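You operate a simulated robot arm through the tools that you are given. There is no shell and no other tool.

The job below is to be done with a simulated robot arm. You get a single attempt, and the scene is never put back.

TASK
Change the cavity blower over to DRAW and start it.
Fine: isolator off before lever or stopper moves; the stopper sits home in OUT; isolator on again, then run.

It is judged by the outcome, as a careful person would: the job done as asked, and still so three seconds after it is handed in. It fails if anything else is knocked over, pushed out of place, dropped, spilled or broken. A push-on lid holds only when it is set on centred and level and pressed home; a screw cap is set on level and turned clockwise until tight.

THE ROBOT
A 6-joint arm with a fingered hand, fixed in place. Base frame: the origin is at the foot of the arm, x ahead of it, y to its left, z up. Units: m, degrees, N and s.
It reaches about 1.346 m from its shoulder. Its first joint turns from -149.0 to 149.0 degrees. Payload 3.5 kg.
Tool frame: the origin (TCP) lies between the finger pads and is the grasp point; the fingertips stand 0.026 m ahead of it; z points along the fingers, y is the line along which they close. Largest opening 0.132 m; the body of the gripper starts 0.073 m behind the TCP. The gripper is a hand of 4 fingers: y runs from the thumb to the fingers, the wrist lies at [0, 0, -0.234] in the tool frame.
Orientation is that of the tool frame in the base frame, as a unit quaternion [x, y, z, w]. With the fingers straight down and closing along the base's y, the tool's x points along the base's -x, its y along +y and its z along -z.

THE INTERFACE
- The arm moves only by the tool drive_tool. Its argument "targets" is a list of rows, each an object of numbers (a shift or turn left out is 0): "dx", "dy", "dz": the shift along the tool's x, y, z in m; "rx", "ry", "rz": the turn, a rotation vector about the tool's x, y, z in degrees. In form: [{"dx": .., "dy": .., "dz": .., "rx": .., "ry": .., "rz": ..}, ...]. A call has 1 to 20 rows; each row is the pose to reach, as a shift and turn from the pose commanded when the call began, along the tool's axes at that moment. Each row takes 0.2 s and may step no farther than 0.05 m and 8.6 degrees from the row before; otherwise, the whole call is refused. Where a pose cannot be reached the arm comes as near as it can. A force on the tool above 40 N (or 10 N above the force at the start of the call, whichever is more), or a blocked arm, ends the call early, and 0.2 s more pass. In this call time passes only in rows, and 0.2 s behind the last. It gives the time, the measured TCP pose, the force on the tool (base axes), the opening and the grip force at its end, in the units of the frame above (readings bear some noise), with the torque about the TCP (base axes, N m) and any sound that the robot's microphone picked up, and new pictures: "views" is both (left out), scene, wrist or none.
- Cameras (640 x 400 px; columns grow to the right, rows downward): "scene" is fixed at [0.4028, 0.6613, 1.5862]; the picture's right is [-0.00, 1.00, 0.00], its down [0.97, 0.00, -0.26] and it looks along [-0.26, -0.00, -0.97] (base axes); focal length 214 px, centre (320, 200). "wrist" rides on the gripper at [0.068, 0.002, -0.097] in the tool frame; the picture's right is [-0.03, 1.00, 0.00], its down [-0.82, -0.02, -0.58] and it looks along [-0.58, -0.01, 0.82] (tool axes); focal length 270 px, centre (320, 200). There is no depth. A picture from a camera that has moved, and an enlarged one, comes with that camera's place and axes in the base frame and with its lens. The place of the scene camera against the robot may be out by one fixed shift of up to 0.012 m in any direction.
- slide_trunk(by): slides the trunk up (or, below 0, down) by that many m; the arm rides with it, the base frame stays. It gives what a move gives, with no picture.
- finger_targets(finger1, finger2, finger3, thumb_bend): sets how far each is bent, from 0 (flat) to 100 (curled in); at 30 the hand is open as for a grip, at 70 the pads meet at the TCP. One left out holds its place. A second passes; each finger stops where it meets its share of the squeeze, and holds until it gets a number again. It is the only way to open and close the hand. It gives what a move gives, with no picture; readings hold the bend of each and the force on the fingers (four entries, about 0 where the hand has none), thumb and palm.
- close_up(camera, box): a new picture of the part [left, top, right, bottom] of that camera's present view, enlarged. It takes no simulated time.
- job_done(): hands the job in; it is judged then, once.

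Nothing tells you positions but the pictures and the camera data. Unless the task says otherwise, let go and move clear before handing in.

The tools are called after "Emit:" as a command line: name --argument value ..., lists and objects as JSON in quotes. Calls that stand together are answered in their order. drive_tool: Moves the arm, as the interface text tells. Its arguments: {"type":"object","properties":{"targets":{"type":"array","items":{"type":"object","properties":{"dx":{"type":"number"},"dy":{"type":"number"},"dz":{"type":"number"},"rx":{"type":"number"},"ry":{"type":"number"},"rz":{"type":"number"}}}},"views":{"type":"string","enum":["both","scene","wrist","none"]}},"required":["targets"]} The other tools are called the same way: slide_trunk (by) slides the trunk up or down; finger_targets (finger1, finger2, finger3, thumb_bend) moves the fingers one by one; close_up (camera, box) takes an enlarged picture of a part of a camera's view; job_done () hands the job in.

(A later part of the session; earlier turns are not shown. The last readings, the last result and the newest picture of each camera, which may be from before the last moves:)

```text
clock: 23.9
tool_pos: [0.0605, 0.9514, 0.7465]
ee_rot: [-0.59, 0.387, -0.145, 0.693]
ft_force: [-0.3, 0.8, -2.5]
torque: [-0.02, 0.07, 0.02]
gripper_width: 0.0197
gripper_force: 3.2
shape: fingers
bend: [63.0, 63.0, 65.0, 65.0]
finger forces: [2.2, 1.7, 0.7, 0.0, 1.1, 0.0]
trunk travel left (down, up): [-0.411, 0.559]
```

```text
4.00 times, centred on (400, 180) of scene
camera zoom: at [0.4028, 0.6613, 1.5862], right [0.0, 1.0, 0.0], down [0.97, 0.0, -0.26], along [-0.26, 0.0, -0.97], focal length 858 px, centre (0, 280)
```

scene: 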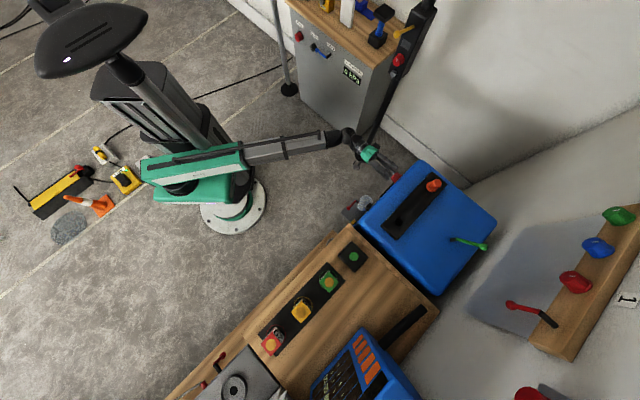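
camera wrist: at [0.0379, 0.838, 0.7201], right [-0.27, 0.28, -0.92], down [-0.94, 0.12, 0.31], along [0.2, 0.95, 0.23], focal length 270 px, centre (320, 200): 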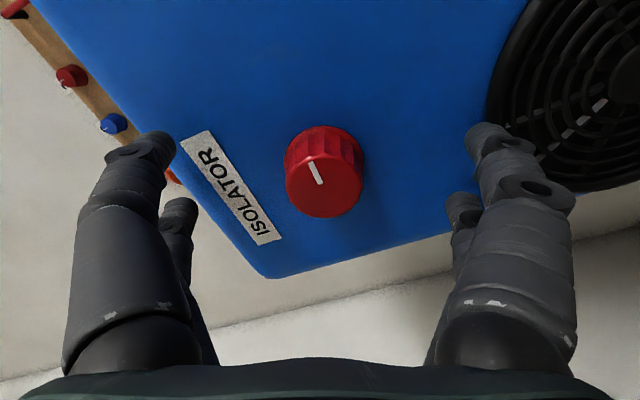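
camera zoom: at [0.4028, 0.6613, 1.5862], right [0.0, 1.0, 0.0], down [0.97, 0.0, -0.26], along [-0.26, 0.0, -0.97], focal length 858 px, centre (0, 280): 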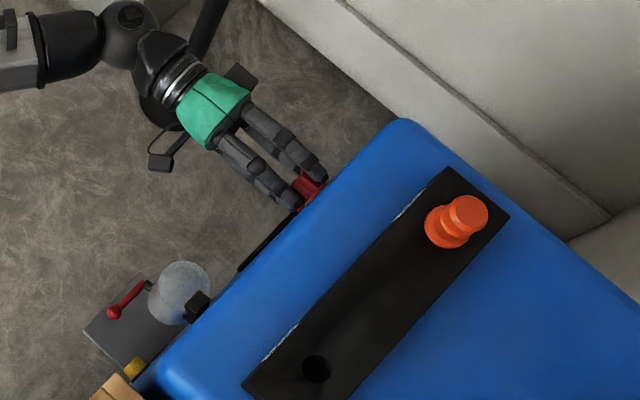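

The four fingers are around the knob with light contact. I'll firm up the grip and then try a small counter-clockwise turn, watching torque.

Emit:
finger_targets --finger1 76 --finger2 76 --finger3 76 --thumb_bend 76

Emit:
drive_tool --targets '[{"rz": -4}, {"rz": -8}, {"rz": -12}, {"rz": -15}]' --views "wrist"

```text
clock: 24.9
tool_pos: [0.0621, 0.9513, 0.747]
ee_rot: [-0.591, 0.385, -0.146, 0.694]
ft_force: [6.4, 5.6, 3.2]
torque: [0.07, -0.03, 0.02]
gripper_width: 0.0149
gripper_force: 15.6
shape: fingers
bend: [64.0, 65.0, 68.0, 67.0]
finger forces: [6.9, 7.7, 7.0, 0.0, 9.5, 0.0]
trunk travel left (down, up): [-0.411, 0.559]
```

```text
clock: 25.9
tool_pos: [0.0612, 0.952, 0.7472]
ee_rot: [-0.636, 0.305, -0.236, 0.669]
ft_force: [4.6, -1.1, 2.2]
torque: [-0.01, 0.0, -0.03]
gripper_width: 0.0146
gripper_force: 16.0
shape: fingers
bend: [64.0, 65.0, 68.0, 67.0]
finger forces: [8.0, 7.2, 6.3, 0.0, 10.7, 0.1]
trunk travel left (down, up): [-0.411, 0.559]
camera wrist: at [0.0413, 0.8355, 0.7376], right [-0.09, 0.1, -0.99], down [-0.98, 0.16, 0.11], along [0.17, 0.98, 0.08], focal length 270 px, centre (320, 200)
```

wrist: 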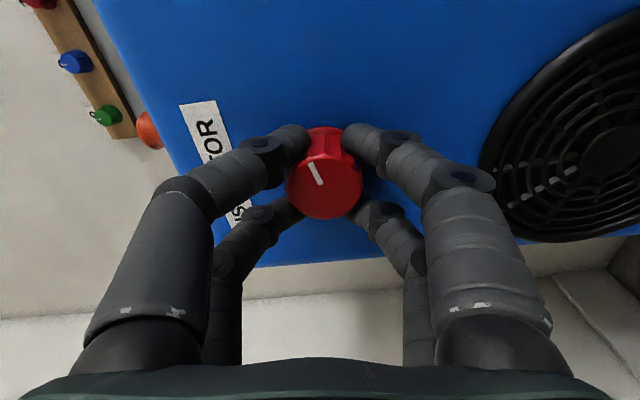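

The knob turned with the hand (pointer fixed in the hand's view, torque near zero), so counter-clockwise is free. Continuing the turn.

Emit:
drive_tool --targets '[{"rz": -7}, {"rz": -14}, {"rz": -21}, {"rz": -28}, {"rz": -35}, {"rz": -42}, {"rz": -49}, {"rz": -56}]' --views "wrist"

```text
clock: 27.7
tool_pos: [0.0614, 0.9522, 0.7468]
ee_rot: [0.705, 0.03, 0.521, -0.481]
ft_force: [-1.8, 6.4, -0.6]
torque: [-0.04, 0.05, 0.11]
gripper_width: 0.0144
gripper_force: 16.4
shape: fingers
bend: [65.0, 65.0, 68.0, 67.0]
finger forces: [6.5, 9.5, 7.9, 0.1, 9.6, 0.0]
trunk travel left (down, up): [-0.411, 0.559]
camera wrist: at [0.0245, 0.852, 0.7973], right [0.53, -0.53, -0.66], down [-0.79, -0.02, -0.61], along [0.31, 0.85, -0.43], focal length 270 px, centre (320, 200)
```

wrist: 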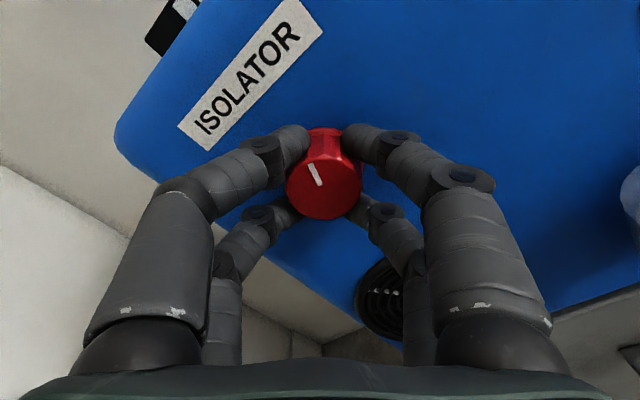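

Turned about 71° so far and still free. I'll finish toward 90°, checking torque for an end stop.

Emit:
drive_tool --targets '[{"rz": -5}, {"rz": -10}, {"rz": -15}, {"rz": -19}]' --views "wrist"

```text
clock: 28.7
tool_pos: [0.061, 0.9529, 0.746]
ee_rot: [0.691, 0.146, 0.594, -0.386]
ft_force: [-4.0, 4.6, -3.6]
torque: [-0.12, 0.09, 0.09]
gripper_width: 0.0141
gripper_force: 17.8
shape: fingers
bend: [65.0, 65.0, 68.0, 67.0]
finger forces: [6.3, 10.8, 8.8, 0.0, 9.7, 0.0]
trunk travel left (down, up): [-0.411, 0.559]
camera wrist: at [0.0108, 0.8659, 0.809], right [0.65, -0.65, -0.38], down [-0.63, -0.18, -0.76], along [0.42, 0.74, -0.53], focal length 270 px, centre (320, 200)
```

wrist: 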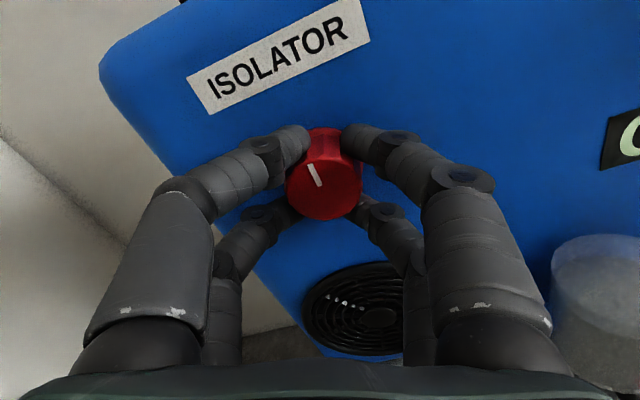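

The pointer now stands at 12 o'clock toward the label. The display is at the right edge of the picture; let me read it.

Emit:
close_up --camera "wrist" --box '[560, 90, 640, 180]'

Emit:
close_up --camera "wrist" --box '[280, 110, 370, 230]'

```text
4.44 times, centred on (600, 135) of wrist
camera zoom: at [0.0108, 0.8659, 0.809], right [0.65, -0.65, -0.38], down [-0.63, -0.18, -0.76], along [0.42, 0.74, -0.53], focal length 1201 px, centre (-924, 489)
```

zoom: 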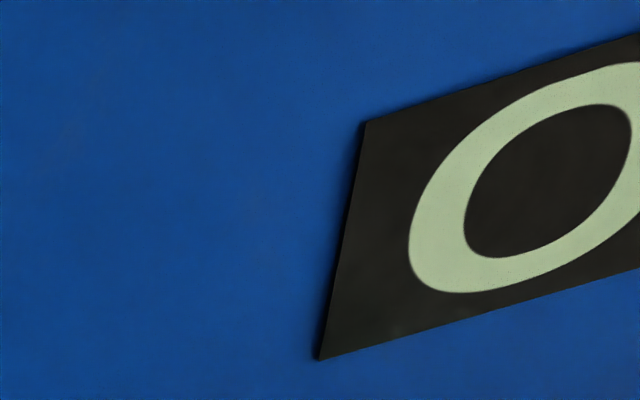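

```text
3.33 times, centred on (325, 170) of wrist
camera zoom: at [0.0108, 0.8659, 0.809], right [0.65, -0.65, -0.38], down [-0.63, -0.18, -0.76], along [0.42, 0.74, -0.53], focal length 901 px, centre (303, 300)
```

zoom: 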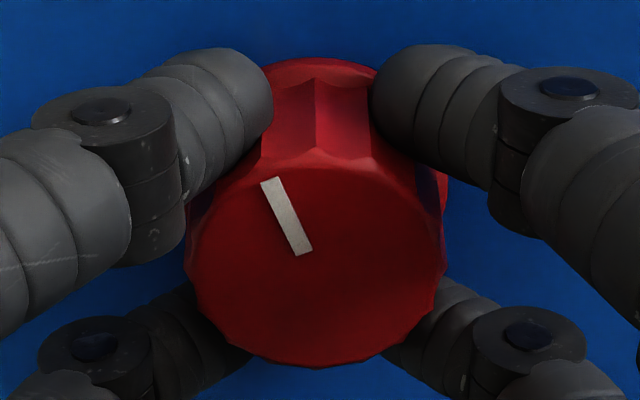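

The display now begins with "O" – it reads OFF, so the isolator is off. I'll release the knob and back away, then read the full display.

Emit:
finger_targets --finger1 30 --finger2 30 --finger3 30 --thumb_bend 30

Emit:
drive_tool --targets '[{"dz": -0.04}, {"dz": -0.08}, {"dz": -0.12}, {"dz": -0.16}, {"dz": -0.2}]' --views "both"

```text
clock: 29.7
tool_pos: [0.0607, 0.9531, 0.7478]
ee_rot: [0.69, 0.145, 0.594, -0.387]
ft_force: [0.0, -0.4, -0.4]
torque: [-0.01, 0.03, -0.02]
gripper_width: 0.1322
gripper_force: 0.0
shape: fingers
bend: [30.0, 30.0, 30.0, 30.0]
finger forces: [0.0, 0.1, 0.1, 0.0, 0.0, 0.1]
trunk travel left (down, up): [-0.411, 0.559]
```

```text
clock: 30.9
tool_pos: [-0.0823, 0.8099, 0.7474]
ee_rot: [0.69, 0.145, 0.593, -0.388]
ft_force: [0.4, 0.2, 0.2]
torque: [-0.04, -0.03, 0.02]
gripper_width: 0.1326
gripper_force: 0.0
shape: fingers
bend: [30.0, 30.0, 30.0, 30.0]
finger forces: [0.0, 0.0, 0.1, 0.1, 0.0, 0.0]
out of reach, approached as far as the arm can: row 5
trunk travel left (down, up): [-0.411, 0.559]
camera wrist: at [-0.1317, 0.7224, 0.8095], right [0.65, -0.65, -0.39], down [-0.63, -0.18, -0.76], along [0.42, 0.74, -0.53], focal length 270 px, centre (320, 200)
```

scene: 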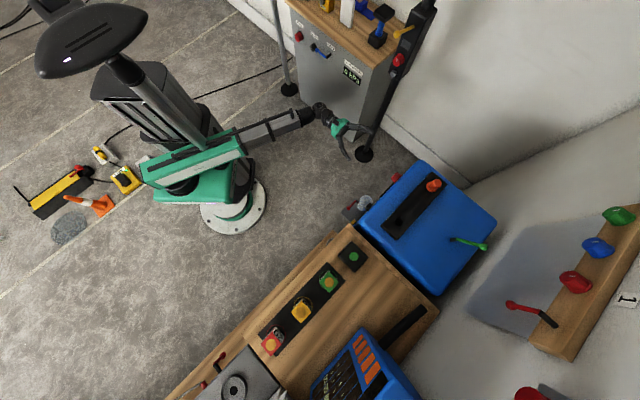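
wrist: 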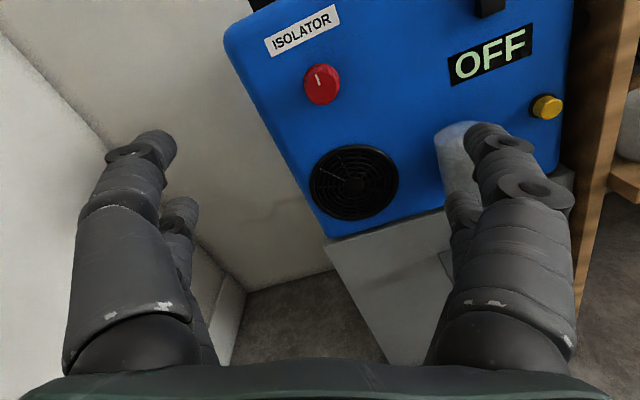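

The display reads OFF, so the isolator is off and it's now safe to move the lever and stopper. I'll raise the trunk, roll the hand back, and prepare to approach the green lever from the front with a tilted hand, since the wall bar with knobs is close behind it.

Emit:
slide_trunk --by 0.38

Emit:
drive_tool --targets '[{"rz": 8}, {"rz": 16}, {"rz": 24}, {"rz": 32}, {"rz": 40}, {"rz": 48}, {"rz": 56}, {"rz": 64}, {"rz": 72}, {"rz": 80}, {"rz": 88}, {"rz": 96}, {"rz": 104}, {"rz": 112}, {"rz": 120}, {"rz": 128}, {"rz": 136}, {"rz": 144}, {"rz": 152}, {"rz": 159}]' --views "both"

```text
clock: 34.5
tool_pos: [-0.0837, 0.8098, 1.1264]
ee_rot: [0.69, 0.145, 0.593, -0.388]
ft_force: [0.1, -0.8, 0.1]
torque: [0.01, -0.04, 0.0]
gripper_width: 0.1326
gripper_force: 0.1
shape: fingers
bend: [30.0, 30.0, 30.0, 30.0]
finger forces: [0.0, 0.0, 0.0, 0.0, 0.1, 0.1]
trunk travel left (down, up): [-0.791, 0.179]
```

```text
clock: 38.7
tool_pos: [-0.0832, 0.81, 1.1276]
ee_rot: [-0.268, 0.653, 0.274, 0.654]
ft_force: [0.4, -0.4, -0.1]
torque: [-0.01, -0.02, 0.01]
gripper_width: 0.1324
gripper_force: 0.0
shape: fingers
bend: [30.0, 30.0, 30.0, 30.0]
finger forces: [0.0, 0.1, 0.0, 0.0, 0.0, 0.0]
trunk travel left (down, up): [-0.791, 0.179]
camera wrist: at [-0.152, 0.7437, 1.0581], right [-0.71, 0.71, 0.03], down [-0.39, -0.43, 0.81], along [0.59, 0.56, 0.58], focal length 270 px, centre (320, 200)
```

scene: 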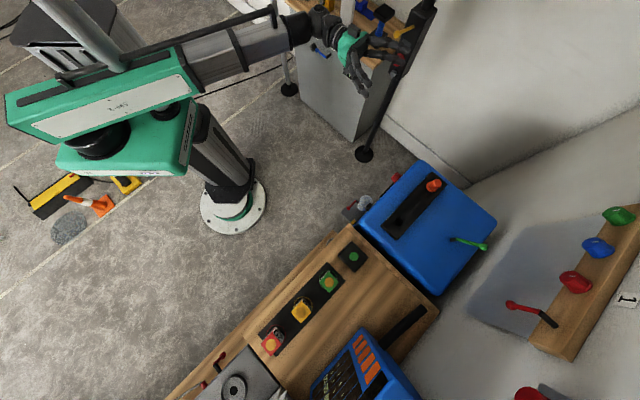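
wrist: 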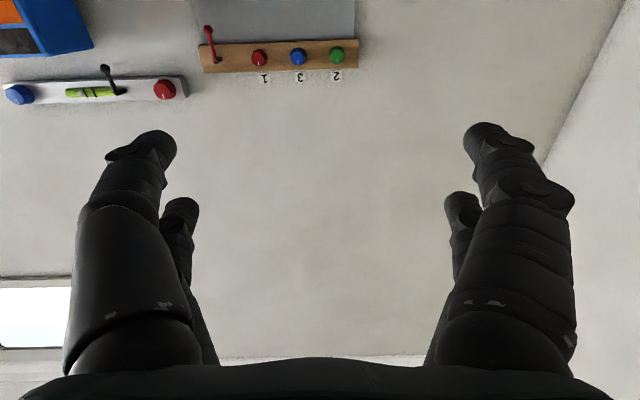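

The wall bar knobs are at p≈1.10, z≈1.15, so a 45° tilted hand keeps the wrist well clear. I'll tilt to 45° and move to a viewing position in front of the lever, above the strip.

Emit:
drive_tool --targets '[{"dx": 0.0305, "dy": -0.015, "dz": 0.02, "ry": 7.5}, {"dx": 0.0606, "dy": -0.03, "dz": 0.04, "ry": 15}, {"dx": 0.0895, "dy": -0.045, "dz": 0.06, "ry": 22.5}, {"dx": 0.117, "dy": -0.06, "dz": 0.08, "ry": 30}, {"dx": 0.1425, "dy": -0.075, "dz": 0.1, "ry": 37.5}, {"dx": 0.1655, "dy": -0.0911, "dz": 0.12, "ry": 45}, {"dx": 0.1655, "dy": -0.0911, "dz": 0.165, "ry": 45}, {"dx": 0.1655, "dy": -0.0911, "dz": 0.21, "ry": 45}, {"dx": 0.1655, "dy": -0.0911, "dz": 0.255, "ry": 45}, {"dx": 0.1655, "dy": -0.0911, "dz": 0.3, "ry": 45}, {"dx": 0.1655, "dy": -0.0911, "dz": 0.336, "ry": 45}]' --views "both"

```text
clock: 41.1
tool_pos: [0.2203, 0.9864, 0.9615]
ee_rot: [-0.352, 0.853, 0.15, 0.354]
ft_force: [-0.4, -0.5, 0.2]
torque: [-0.01, 0.02, -0.02]
gripper_width: 0.1328
gripper_force: 0.1
shape: fingers
bend: [30.0, 30.0, 30.0, 30.0]
finger forces: [0.1, 0.0, 0.0, 0.1, 0.0, 0.0]
trunk travel left (down, up): [-0.791, 0.179]
camera wrist: at [0.1368, 0.904, 0.981], right [-0.69, 0.72, 0.02], down [0.13, 0.1, 0.99], along [0.71, 0.69, -0.16], focal length 270 px, centre (320, 200)
```

scene: 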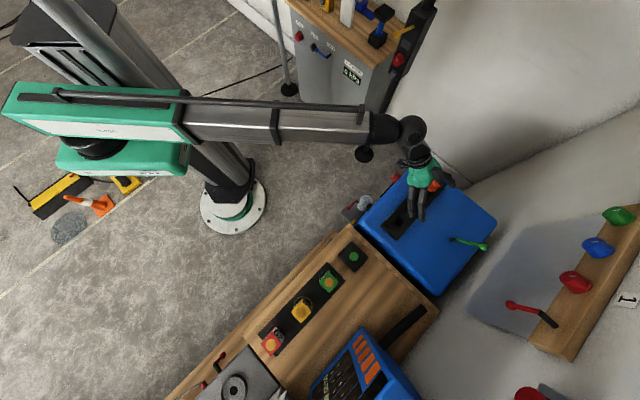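
wrist: 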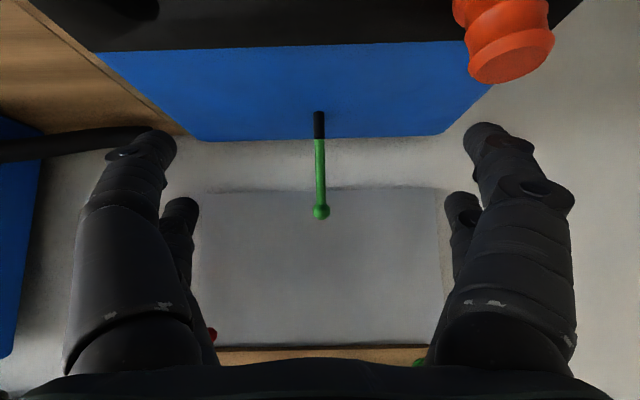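

The lever stands straight ahead, aligned with the hand (q≈0.542), ball at z≈0.94. I want to hook it with just the far pair of digits, so I'll find which digits those are by bending finger1 and finger3.

Emit:
finger_targets --finger1 55

Emit:
close_up --camera "wrist" --box '[0, 0, 640, 400]'

Emit:
finger_targets --finger3 55

Emit:
close_up --camera "wrist" --box '[0, 0, 640, 400]'

```text
clock: 42.1
tool_pos: [0.2209, 0.9853, 0.9611]
ee_rot: [-0.352, 0.853, 0.15, 0.355]
ft_force: [-0.9, -0.3, 0.7]
torque: [0.03, -0.01, 0.02]
gripper_width: 0.0912
gripper_force: 0.0
shape: fingers
bend: [55.0, 30.0, 30.0, 30.0]
finger forces: [0.0, 0.0, 0.0, 0.0, 0.0, 0.0]
trunk travel left (down, up): [-0.791, 0.179]
```

```text
1.00 times, centred on (320, 200) of wrist (not enlarged: the box is as wide or as high as the picture)
camera zoom: at [0.1364, 0.9035, 0.981], right [-0.69, 0.72, 0.02], down [0.13, 0.1, 0.99], along [0.71, 0.69, -0.16], focal length 270 px, centre (320, 200)
```

zoom: 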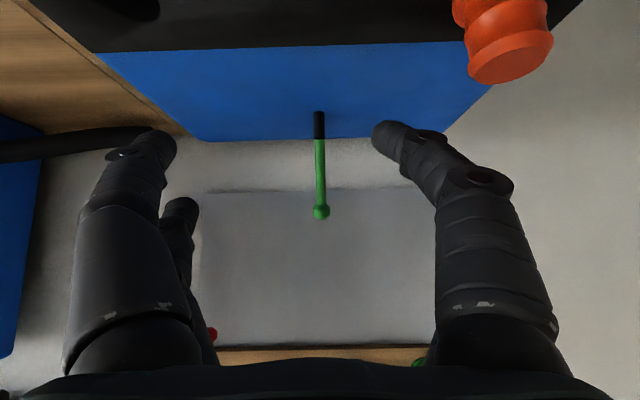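

```text
clock: 43.1
tool_pos: [0.2205, 0.9843, 0.9606]
ee_rot: [-0.351, 0.853, 0.149, 0.355]
ft_force: [-0.4, -0.5, 0.2]
torque: [-0.01, 0.02, -0.03]
gripper_width: 0.0913
gripper_force: 0.0
shape: fingers
bend: [55.0, 30.0, 55.0, 30.0]
finger forces: [0.0, 0.0, 0.1, 0.1, 0.1, 0.0]
trunk travel left (down, up): [-0.791, 0.179]
```

```text
1.00 times, centred on (320, 200) of wrist (not enlarged: the box is as wide or as high as the picture)
camera zoom: at [0.1364, 0.9035, 0.981], right [-0.69, 0.72, 0.02], down [0.13, 0.1, 0.99], along [0.71, 0.69, -0.16], focal length 270 px, centre (320, 200)
```

zoom: 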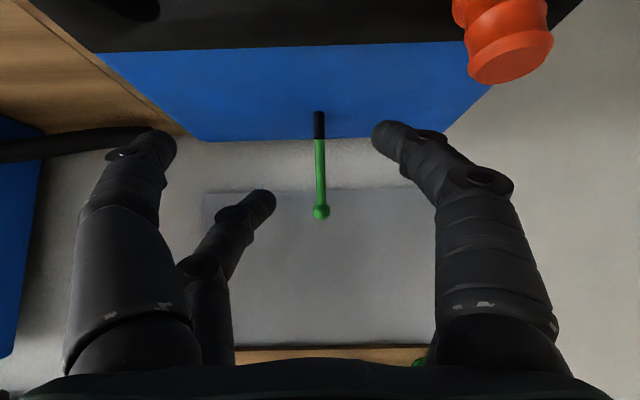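

finger1/thumb are the camera-side pair and finger2/finger3 the far pair. I'll reopen, move forward over the lever with it between the open fingers, and check before lowering.

Emit:
finger_targets --finger1 30 --finger3 30

Emit:
drive_tool --targets '[{"dx": -0.028, "dy": 0.002, "dz": 0.0284}, {"dx": -0.0563, "dy": 0.002, "dz": 0.0568}, {"dx": -0.0844, "dy": 0.002, "dz": 0.0851}, {"dx": -0.1126, "dy": 0.002, "dz": 0.1135}, {"dx": -0.1407, "dy": 0.002, "dz": 0.1419}]' --views "both"

```text
clock: 44.1
tool_pos: [0.2193, 0.9841, 0.9614]
ee_rot: [-0.352, 0.853, 0.149, 0.355]
ft_force: [-0.1, -0.4, 0.8]
torque: [-0.01, -0.02, 0.0]
gripper_width: 0.1325
gripper_force: 0.1
shape: fingers
bend: [30.0, 30.0, 30.0, 30.0]
finger forces: [0.1, 0.0, 0.0, 0.0, 0.1, 0.0]
trunk travel left (down, up): [-0.791, 0.179]
```

```text
clock: 45.3
tool_pos: [0.3595, 1.1286, 0.9614]
ee_rot: [-0.353, 0.853, 0.15, 0.355]
ft_force: [-0.2, 0.1, -0.1]
torque: [-0.01, 0.01, 0.0]
gripper_width: 0.1326
gripper_force: 0.0
shape: fingers
bend: [30.0, 30.0, 30.0, 30.0]
finger forces: [0.0, 0.0, 0.1, 0.1, 0.1, 0.0]
trunk travel left (down, up): [-0.791, 0.179]
camera wrist: at [0.2767, 1.0471, 0.981], right [-0.69, 0.72, 0.02], down [0.13, 0.1, 0.99], along [0.71, 0.69, -0.16], focal length 270 px, centre (320, 200)
```

scene: 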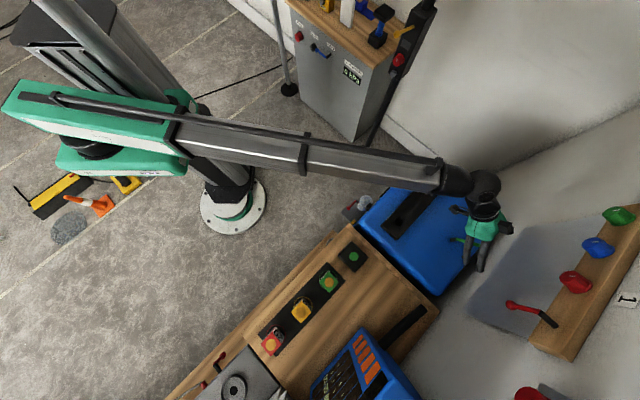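
wrist: 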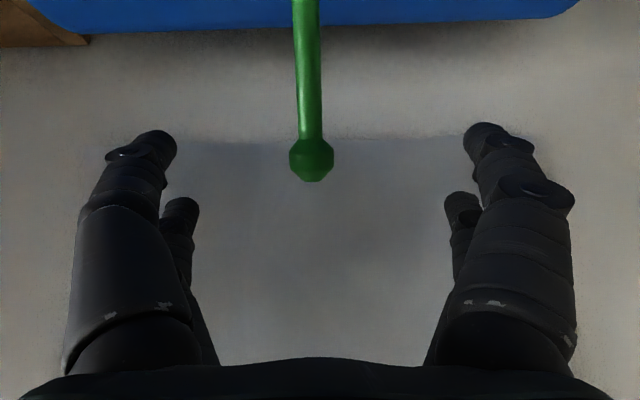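

The lever ball is between the open fingers (about 4 mm off centre). I'll correct that and lower the trunk so the far digits sit just below the ball.

Emit:
drive_tool --targets '[{"dy": -0.004}]' --views "none"

Emit:
slide_trunk --by -0.058

Emit:
close_up --camera "wrist" --box '[0, 0, 640, 400]'

Emit:
close_up --camera "scene" --box '[400, 150, 560, 300]'

```text
clock: 45.7
tool_pos: [0.3619, 1.126, 0.9617]
ee_rot: [-0.352, 0.853, 0.15, 0.355]
ft_force: [-0.3, -0.5, 0.6]
torque: [-0.05, -0.01, 0.0]
gripper_width: 0.1323
gripper_force: 0.0
shape: fingers
bend: [30.0, 30.0, 30.0, 30.0]
finger forces: [0.0, 0.0, 0.0, 0.0, 0.0, 0.0]
trunk travel left (down, up): [-0.791, 0.179]
```

```text
clock: 46.7
tool_pos: [0.362, 1.1247, 0.9024]
ee_rot: [-0.352, 0.853, 0.149, 0.355]
ft_force: [0.2, 0.1, -0.9]
torque: [-0.02, 0.04, -0.03]
gripper_width: 0.1326
gripper_force: 0.1
shape: fingers
bend: [30.0, 30.0, 30.0, 30.0]
finger forces: [0.1, 0.1, 0.1, 0.1, 0.1, 0.1]
trunk travel left (down, up): [-0.733, 0.237]
```

```text
1.00 times, centred on (320, 200) of wrist (not enlarged: the box is as wide or as high as the picture)
camera zoom: at [0.2783, 1.0434, 0.9231], right [-0.69, 0.72, 0.02], down [0.13, 0.1, 0.99], along [0.71, 0.69, -0.16], focal length 270 px, centre (320, 200)
```

zoom: 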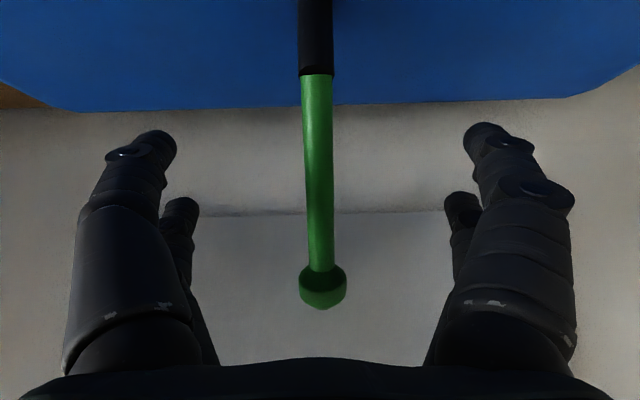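

```text
2.67 times, centred on (480, 225) of scene
camera zoom: at [0.4028, 0.6613, 1.5862], right [0.0, 1.0, 0.0], down [0.97, 0.0, -0.26], along [-0.26, 0.0, -0.97], focal length 572 px, centre (-107, 133)
```

zoom: 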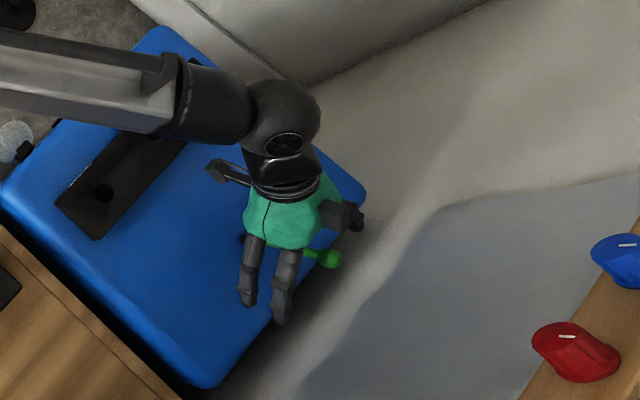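

The stem runs between the fingers with the ball above. I'll advance 8 mm so the far digits' tips can close behind the stem, then close finger2 and finger3.

Emit:
drive_tool --targets '[{"dx": -0.0056, "dy": 0.0, "dz": 0.0057}]' --views "none"

Emit:
finger_targets --finger2 72 --finger3 72

Emit:
close_up --camera "wrist" --box '[0, 0, 640, 400]'

Emit:
close_up --camera "scene" --box '[420, 180, 540, 280]'

```text
clock: 47.1
tool_pos: [0.3671, 1.13, 0.9026]
ee_rot: [-0.352, 0.853, 0.149, 0.355]
ft_force: [-0.3, 0.2, -0.3]
torque: [-0.02, 0.0, -0.02]
gripper_width: 0.1325
gripper_force: 0.0
shape: fingers
bend: [30.0, 30.0, 30.0, 30.0]
finger forces: [0.0, 0.0, 0.1, 0.1, 0.1, 0.1]
trunk travel left (down, up): [-0.733, 0.237]
```

```text
clock: 48.1
tool_pos: [0.3669, 1.1302, 0.9032]
ee_rot: [-0.352, 0.853, 0.15, 0.355]
ft_force: [0.1, 0.2, 0.4]
torque: [0.03, 0.0, -0.03]
gripper_width: 0.1326
gripper_force: 0.0
shape: fingers
bend: [30.0, 71.0, 71.0, 30.0]
finger forces: [0.1, 0.0, 0.0, 0.0, 0.0, 0.1]
trunk travel left (down, up): [-0.733, 0.237]
```

```text
1.00 times, centred on (320, 200) of wrist (not enlarged: the box is as wide or as high as the picture)
camera zoom: at [0.2839, 1.0485, 0.923], right [-0.69, 0.72, 0.02], down [0.13, 0.1, 0.99], along [0.71, 0.69, -0.16], focal length 270 px, centre (320, 200)
```

zoom: 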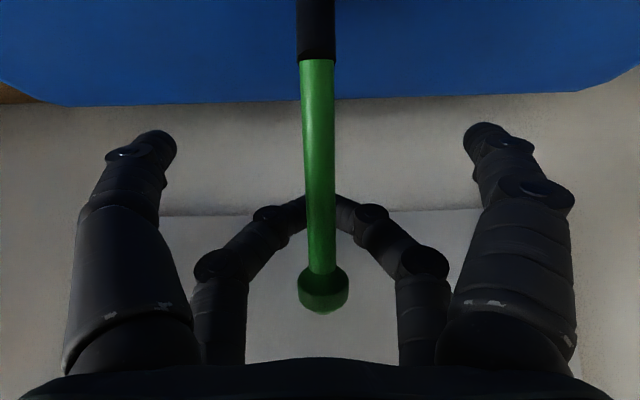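

```text
4.00 times, centred on (480, 230) of scene
camera zoom: at [0.4028, 0.6613, 1.5862], right [0.0, 1.0, 0.0], down [0.97, 0.0, -0.26], along [-0.26, 0.0, -0.97], focal length 858 px, centre (-320, 80)
```

zoom: 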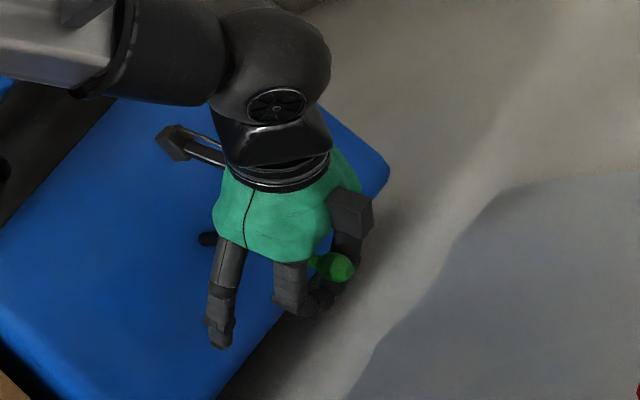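

The far pair has closed behind the stem without contact force, so the lever is hooked. Now I pull forward gently in small steps.

Emit:
drive_tool --targets '[{"dx": 0.007, "dz": -0.0071}, {"dx": 0.0141, "dz": -0.0142}, {"dx": 0.0211, "dz": -0.0213}, {"dx": 0.0281, "dz": -0.0284}]' --views "wrist"

```text
clock: 49.1
tool_pos: [0.3402, 1.1016, 0.9041]
ee_rot: [-0.352, 0.853, 0.149, 0.355]
ft_force: [0.5, 1.6, 0.5]
torque: [-0.03, -0.04, 0.01]
gripper_width: 0.1322
gripper_force: 0.8
shape: fingers
bend: [30.0, 71.0, 71.0, 30.0]
finger forces: [0.0, 1.4, 0.0, 0.0, 0.1, 0.0]
trunk travel left (down, up): [-0.733, 0.237]
camera wrist: at [0.2562, 1.0205, 0.923], right [-0.69, 0.72, 0.02], down [0.13, 0.1, 0.99], along [0.71, 0.69, -0.16], focal length 270 px, centre (320, 200)
```

wrist: 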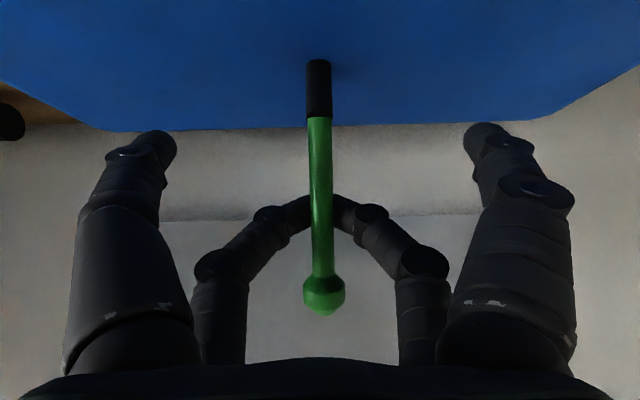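

The lever is coming forward with under 2 N. Continuing the pull.

Emit:
drive_tool --targets '[{"dx": 0.007, "dz": -0.0071}, {"dx": 0.0141, "dz": -0.0142}, {"dx": 0.0211, "dz": -0.0213}]' --views "wrist"

```text
clock: 49.9
tool_pos: [0.3187, 1.0805, 0.9029]
ee_rot: [-0.353, 0.853, 0.149, 0.355]
ft_force: [0.0, -0.3, -0.4]
torque: [-0.03, 0.0, 0.0]
gripper_width: 0.1326
gripper_force: 0.0
shape: fingers
bend: [30.0, 71.0, 72.0, 30.0]
finger forces: [0.0, 0.0, 0.0, 0.1, 0.0, 0.0]
trunk travel left (down, up): [-0.733, 0.237]
camera wrist: at [0.2354, 0.9992, 0.923], right [-0.69, 0.72, 0.02], down [0.13, 0.1, 0.99], along [0.71, 0.69, -0.16], focal length 270 px, centre (320, 200)
```

wrist: 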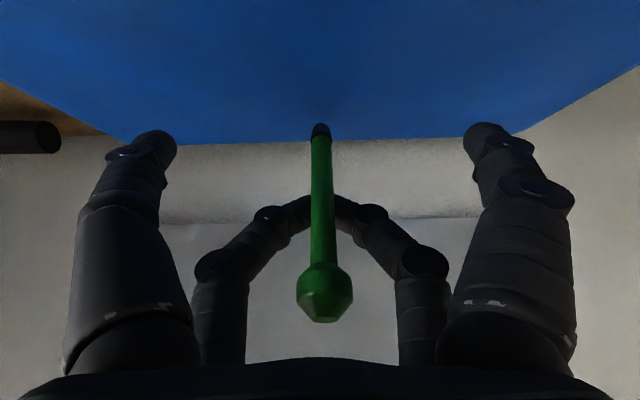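

The lever has passed upright and is leaning forward. I'll keep pulling to its forward stop, watching the force.

Emit:
drive_tool --targets '[{"dx": 0.005, "dz": -0.005}, {"dx": 0.01, "dz": -0.0101}, {"dx": 0.0141, "dz": -0.0142}]' --views "wrist"

```text
clock: 50.7
tool_pos: [0.3027, 1.0667, 0.9039]
ee_rot: [-0.352, 0.854, 0.15, 0.354]
ft_force: [0.1, 1.0, -1.2]
torque: [-0.05, 0.0, 0.01]
gripper_width: 0.1327
gripper_force: 3.0
shape: fingers
bend: [30.0, 70.0, 70.0, 30.0]
finger forces: [0.0, 2.6, 2.6, 0.0, 0.0, 0.0]
trunk travel left (down, up): [-0.733, 0.237]
camera wrist: at [0.2193, 0.9847, 0.9226], right [-0.69, 0.72, 0.02], down [0.14, 0.1, 0.99], along [0.71, 0.69, -0.17], focal length 270 px, centre (320, 200)
```

wrist: 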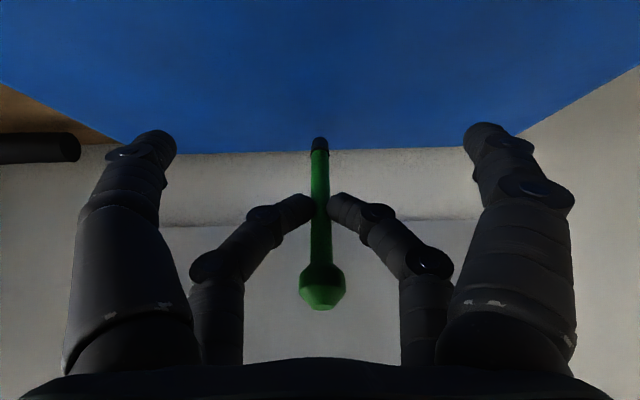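

The fingertips have spread against the stem, suggesting the lever has reached its forward stop. Let me check the lever's position in both views.

Emit:
close_up --camera "scene" --box '[400, 180, 520, 280]'

Emit:
close_up --camera "wrist" --box '[230, 100, 410, 330]'

```text
4.00 times, centred on (460, 230) of scene
camera zoom: at [0.4028, 0.6613, 1.5862], right [0.0, 1.0, 0.0], down [0.97, 0.0, -0.26], along [-0.26, 0.0, -0.97], focal length 858 px, centre (-240, 80)
```

zoom: 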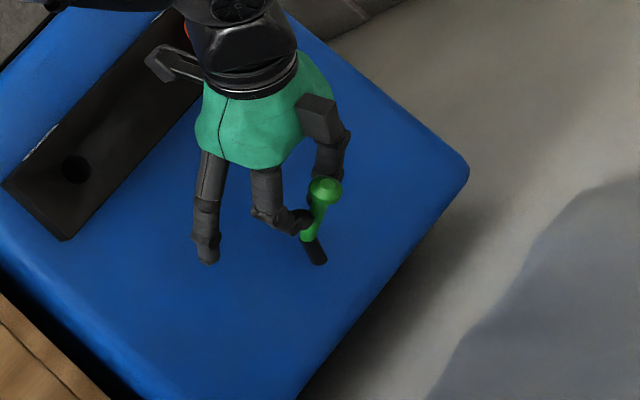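

```text
1.74 times, centred on (320, 215) of wrist
camera zoom: at [0.2193, 0.9847, 0.9226], right [-0.69, 0.72, 0.02], down [0.14, 0.1, 0.99], along [0.71, 0.69, -0.17], focal length 470 px, centre (320, 174)
```

zoom: 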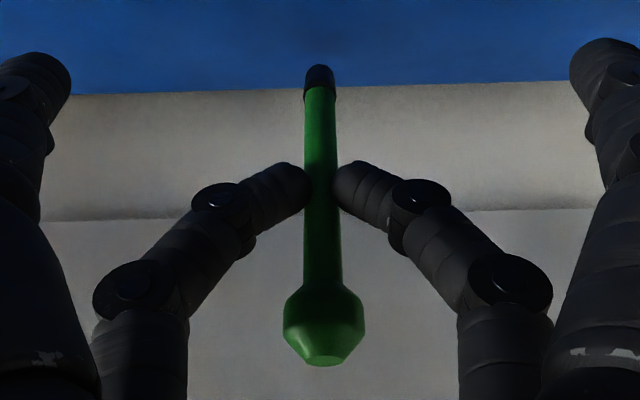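

The ball has moved from p≈1.073 to ≈0.99, a symmetric swing about the pivot, so the lever is over at its forward position. I'll pinch the stem firmly and give a small extra pull to confirm it is against the stop.

Emit:
finger_targets --finger2 82 --finger3 82

Emit:
drive_tool --targets '[{"dx": 0.003, "dz": -0.003}, {"dx": 0.006, "dz": -0.006}]' --views "wrist"

```text
clock: 51.7
tool_pos: [0.3034, 1.0661, 0.9037]
ee_rot: [-0.352, 0.853, 0.149, 0.355]
ft_force: [0.3, 0.3, -2.9]
torque: [-0.07, 0.09, 0.04]
gripper_width: 0.1324
gripper_force: 6.5
shape: fingers
bend: [30.0, 71.0, 71.0, 30.0]
finger forces: [0.0, 6.6, 6.3, 0.0, 0.0, 0.0]
trunk travel left (down, up): [-0.733, 0.237]
```

```text
clock: 52.3
tool_pos: [0.2985, 1.0609, 0.9032]
ee_rot: [-0.353, 0.853, 0.15, 0.354]
ft_force: [-0.9, -0.3, 0.6]
torque: [0.01, -0.01, 0.0]
gripper_width: 0.1324
gripper_force: 0.2
shape: fingers
bend: [30.0, 72.0, 72.0, 30.0]
finger forces: [0.0, 0.0, 0.0, 0.0, 0.1, 0.0]
trunk travel left (down, up): [-0.733, 0.237]
camera wrist: at [0.2147, 0.9795, 0.9231], right [-0.69, 0.72, 0.02], down [0.13, 0.1, 0.99], along [0.71, 0.69, -0.16], focal length 270 px, centre (320, 200)
```

wrist: 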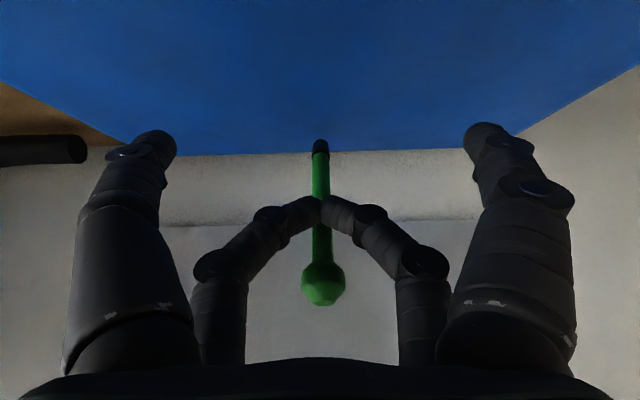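

The fingers slid off at over 6 N per finger while the lever stayed put, so it's against its forward stop. I'll open the fingers, raise clear, and then bring the hand vertical above the stopper in IN.

Emit:
finger_targets --finger2 30 --finger3 30

Emit:
slide_trunk --by 0.145

Emit:
drive_tool --targets '[{"dx": 0.0239, "dy": 0.0152, "dz": 0.0047, "ry": 7.5}, {"dx": 0.0472, "dy": 0.0303, "dz": 0.0052, "ry": 15}, {"dx": 0.0696, "dy": 0.0455, "dz": 0.0021, "ry": 22.5}, {"dx": 0.0904, "dy": 0.0607, "dz": -0.0048, "ry": 30}, {"dx": 0.1092, "dy": 0.0758, "dz": -0.0152, "ry": 37.5}, {"dx": 0.1256, "dy": 0.091, "dz": -0.0288, "ry": 45}]' --views "both"

```text
clock: 53.3
tool_pos: [0.298, 1.0615, 0.903]
ee_rot: [-0.352, 0.853, 0.149, 0.355]
ft_force: [0.0, 0.2, 0.0]
torque: [0.0, 0.03, 0.01]
gripper_width: 0.1325
gripper_force: 0.0
shape: fingers
bend: [30.0, 30.0, 30.0, 30.0]
finger forces: [0.1, 0.0, 0.0, 0.0, 0.0, 0.0]
trunk travel left (down, up): [-0.733, 0.237]
```

```text
clock: 55.0
tool_pos: [0.2988, 1.0619, 1.0476]
ee_rot: [-0.352, 0.853, 0.148, 0.355]
ft_force: [-0.6, 0.7, 0.1]
torque: [0.02, 0.0, -0.01]
gripper_width: 0.1328
gripper_force: 0.0
shape: fingers
bend: [30.0, 30.0, 30.0, 30.0]
finger forces: [0.1, 0.0, 0.1, 0.1, 0.0, 0.0]
trunk travel left (down, up): [-0.878, 0.092]
```

```text
clock: 56.4
tool_pos: [0.1575, 1.0487, 0.9787]
ee_rot: [-0.383, 0.924, 0.003, 0.001]
ft_force: [0.0, 0.0, 0.2]
torque: [0.01, 0.04, -0.01]
gripper_width: 0.1323
gripper_force: 0.1
shape: fingers
bend: [30.0, 30.0, 30.0, 30.0]
finger forces: [0.1, 0.1, 0.0, 0.1, 0.1, 0.0]
trunk travel left (down, up): [-0.878, 0.092]
camera wrist: at [0.1083, 1.0005, 1.0758], right [-0.69, 0.72, 0.01], down [0.59, 0.56, 0.58], along [0.42, 0.4, -0.81], focal length 270 px, centre (320, 200)
```

scene: 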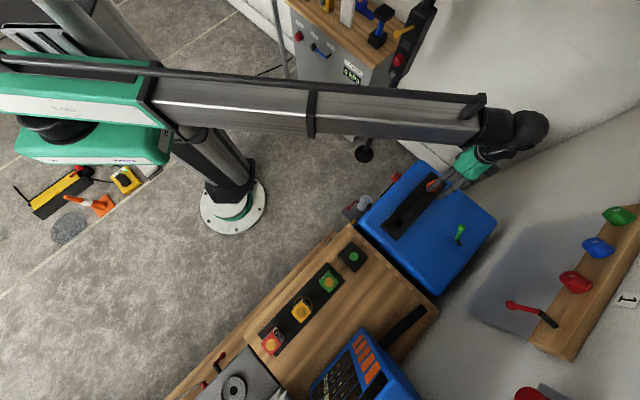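
wrist: 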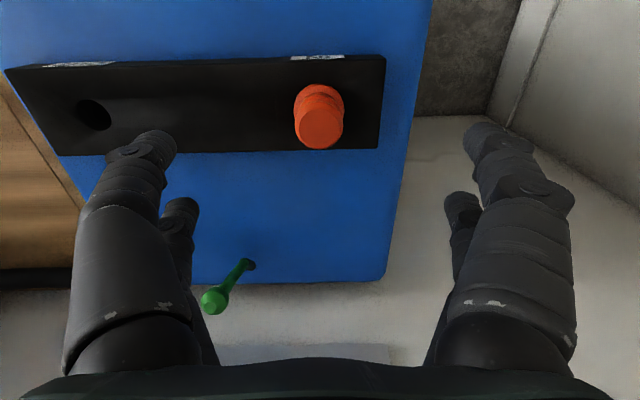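

I'm above the stopper, and the lever stays forward. I'll zoom to check the stopper's centring under the hand.

Emit:
close_up --camera "wrist" --box '[270, 70, 370, 170]'

Emit:
close_up --camera "scene" --box '[380, 150, 500, 270]'

```text
4.00 times, centred on (320, 120) of wrist
camera zoom: at [0.1083, 1.0005, 1.0758], right [-0.69, 0.72, 0.01], down [0.59, 0.56, 0.58], along [0.42, 0.4, -0.81], focal length 1081 px, centre (320, 520)
```

zoom: 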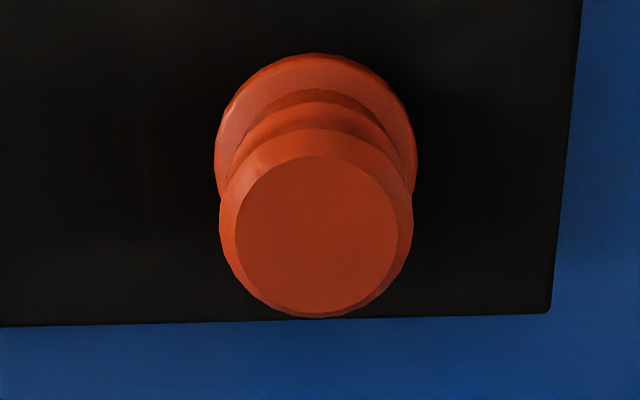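

```text
3.33 times, centred on (440, 210) of scene
camera zoom: at [0.4028, 0.6613, 1.5862], right [0.0, 1.0, 0.0], down [0.97, 0.0, -0.26], along [-0.26, 0.0, -0.97], focal length 715 px, centre (-80, 167)
```

zoom: 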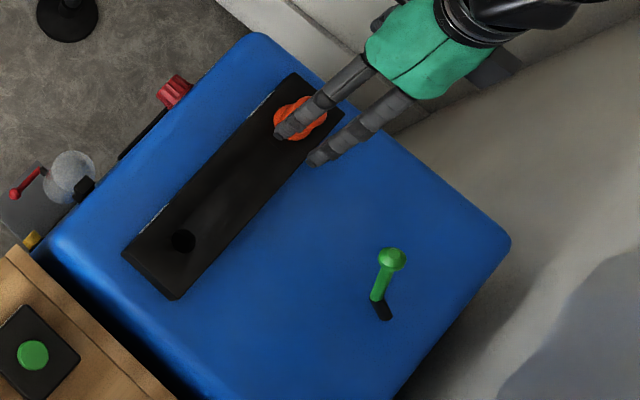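

The stopper is centred within about 2 mm. I'll adjust, lower to gripping height (TCP ≈0.897, tips above the flange) and check.

Emit:
drive_tool --targets '[{"dx": 0.002}]' --views "none"

Emit:
slide_trunk --by -0.082

Emit:
close_up --camera "wrist" --box '[0, 0, 640, 400]'

Emit:
close_up --camera "scene" --box '[380, 150, 480, 230]'

```text
clock: 56.8
tool_pos: [0.1566, 1.0479, 0.9794]
ee_rot: [-0.383, 0.924, 0.003, 0.001]
ft_force: [-0.9, -0.8, -0.2]
torque: [0.02, -0.02, -0.02]
gripper_width: 0.1323
gripper_force: 0.0
shape: fingers
bend: [30.0, 30.0, 30.0, 30.0]
finger forces: [0.0, 0.0, 0.0, 0.1, 0.0, 0.1]
trunk travel left (down, up): [-0.878, 0.092]
```

```text
clock: 58.0
tool_pos: [0.1549, 1.0474, 0.8969]
ee_rot: [-0.383, 0.924, 0.003, 0.001]
ft_force: [-0.1, 0.2, 0.5]
torque: [0.02, 0.02, 0.04]
gripper_width: 0.1325
gripper_force: 0.0
shape: fingers
bend: [30.0, 30.0, 30.0, 30.0]
finger forces: [0.0, 0.0, 0.0, 0.0, 0.0, 0.1]
trunk travel left (down, up): [-0.796, 0.174]
```

```text
1.00 times, centred on (320, 200) of wrist (not enlarged: the box is as wide or as high as the picture)
camera zoom: at [0.1065, 0.9989, 0.9938], right [-0.69, 0.72, 0.01], down [0.59, 0.56, 0.58], along [0.42, 0.4, -0.81], focal length 270 px, centre (320, 200)
```

zoom: 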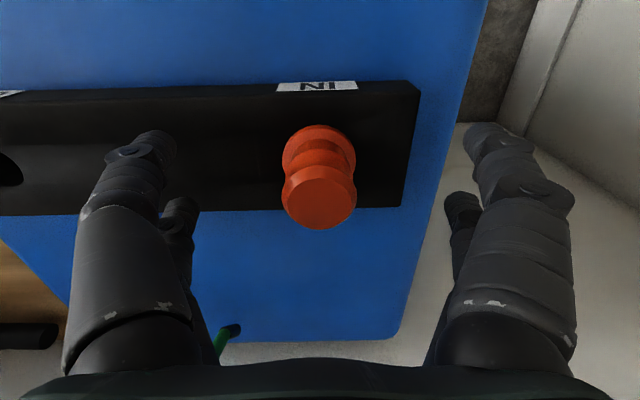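

```text
5.00 times, centred on (430, 190) of scene
camera zoom: at [0.4028, 0.6613, 1.5862], right [0.0, 1.0, 0.0], down [0.97, 0.0, -0.26], along [-0.26, 0.0, -0.97], focal length 1072 px, centre (-230, 250)
```

zoom: 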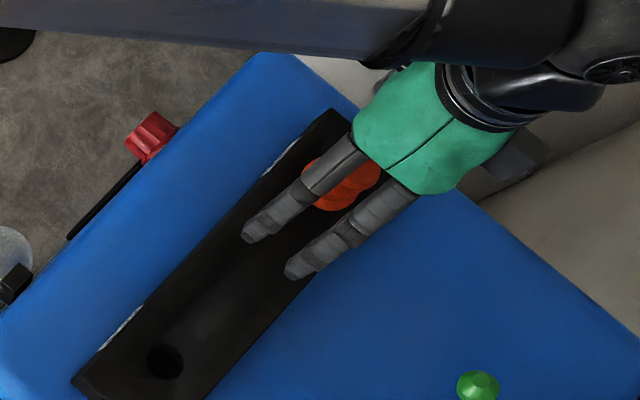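

The stopper cap is right at the grasp point. Closing the fingers on it, lightly and then firmly.

Emit:
finger_targets --finger1 64 --finger2 64 --finger3 64 --thumb_bend 64

Emit:
close_up --camera "wrist" --box '[160, 80, 480, 280]'

Emit:
finger_targets --finger1 82 --finger2 82 --finger3 82 --thumb_bend 82

Emit:
close_up --camera "wrist" --box '[160, 80, 480, 280]'

```text
clock: 59.0
tool_pos: [0.1544, 1.047, 0.8957]
ee_rot: [-0.383, 0.924, 0.003, 0.002]
ft_force: [0.1, -0.8, -0.2]
torque: [-0.03, 0.0, 0.0]
gripper_width: 0.0202
gripper_force: 0.0
shape: fingers
bend: [64.0, 64.0, 64.0, 64.0]
finger forces: [0.0, 0.0, 0.1, 0.0, 0.0, 0.0]
trunk travel left (down, up): [-0.796, 0.174]
```

```text
2.00 times, centred on (320, 180) of wrist
camera zoom: at [0.1065, 0.999, 0.9937], right [-0.69, 0.72, 0.01], down [0.59, 0.56, 0.58], along [0.42, 0.4, -0.81], focal length 541 px, centre (320, 240)
```

zoom: 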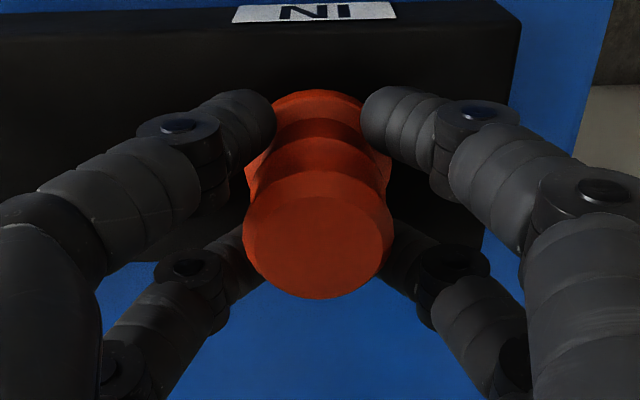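

```text
clock: 60.0
tool_pos: [0.1551, 1.0475, 0.8978]
ee_rot: [-0.383, 0.924, 0.003, 0.001]
ft_force: [-0.9, 1.2, -1.0]
torque: [-0.02, -0.04, 0.03]
gripper_width: 0.0
gripper_force: 25.3
shape: fingers
bend: [73.0, 71.0, 72.0, 76.0]
finger forces: [12.4, 14.4, 9.2, 0.1, 14.1, 0.1]
trunk travel left (down, up): [-0.796, 0.174]
```

```text
2.00 times, centred on (320, 180) of wrist
camera zoom: at [0.1065, 0.999, 0.9937], right [-0.69, 0.72, 0.01], down [0.59, 0.56, 0.58], along [0.42, 0.4, -0.81], focal length 541 px, centre (320, 240)
```

zoom: 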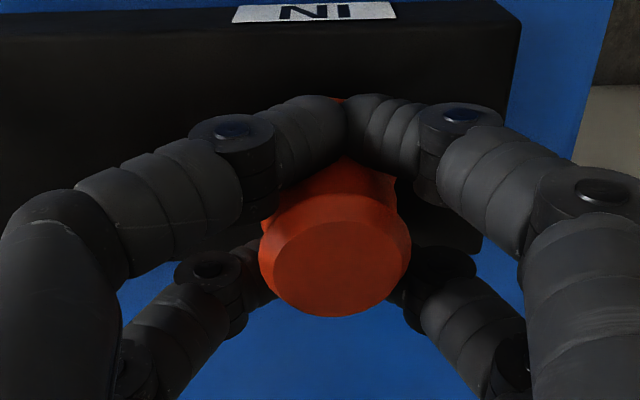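

The camera-side pair has squeezed past the front of the stopper rather than gripping it squarely. I'll relax the grip and re-centre before pulling.

Emit:
finger_targets --finger1 45 --finger2 45 --finger3 45 --thumb_bend 45

Emit:
close_up --camera "wrist" --box '[240, 100, 400, 260]'

```text
clock: 61.0
tool_pos: [0.1557, 1.0479, 0.897]
ee_rot: [-0.384, 0.924, 0.004, 0.002]
ft_force: [0.0, 0.5, -0.4]
torque: [0.01, 0.03, -0.01]
gripper_width: 0.0825
gripper_force: 0.0
shape: fingers
bend: [45.0, 45.0, 45.0, 45.0]
finger forces: [0.1, 0.1, 0.0, 0.1, 0.0, 0.1]
trunk travel left (down, up): [-0.796, 0.174]
```

```text
2.50 times, centred on (320, 180) of wrist
camera zoom: at [0.1065, 0.999, 0.9937], right [-0.69, 0.72, 0.01], down [0.59, 0.56, 0.58], along [0.42, 0.4, -0.81], focal length 676 px, centre (320, 250)
```

zoom: 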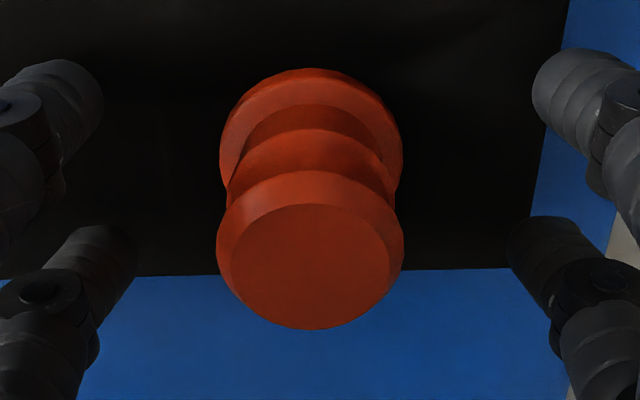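

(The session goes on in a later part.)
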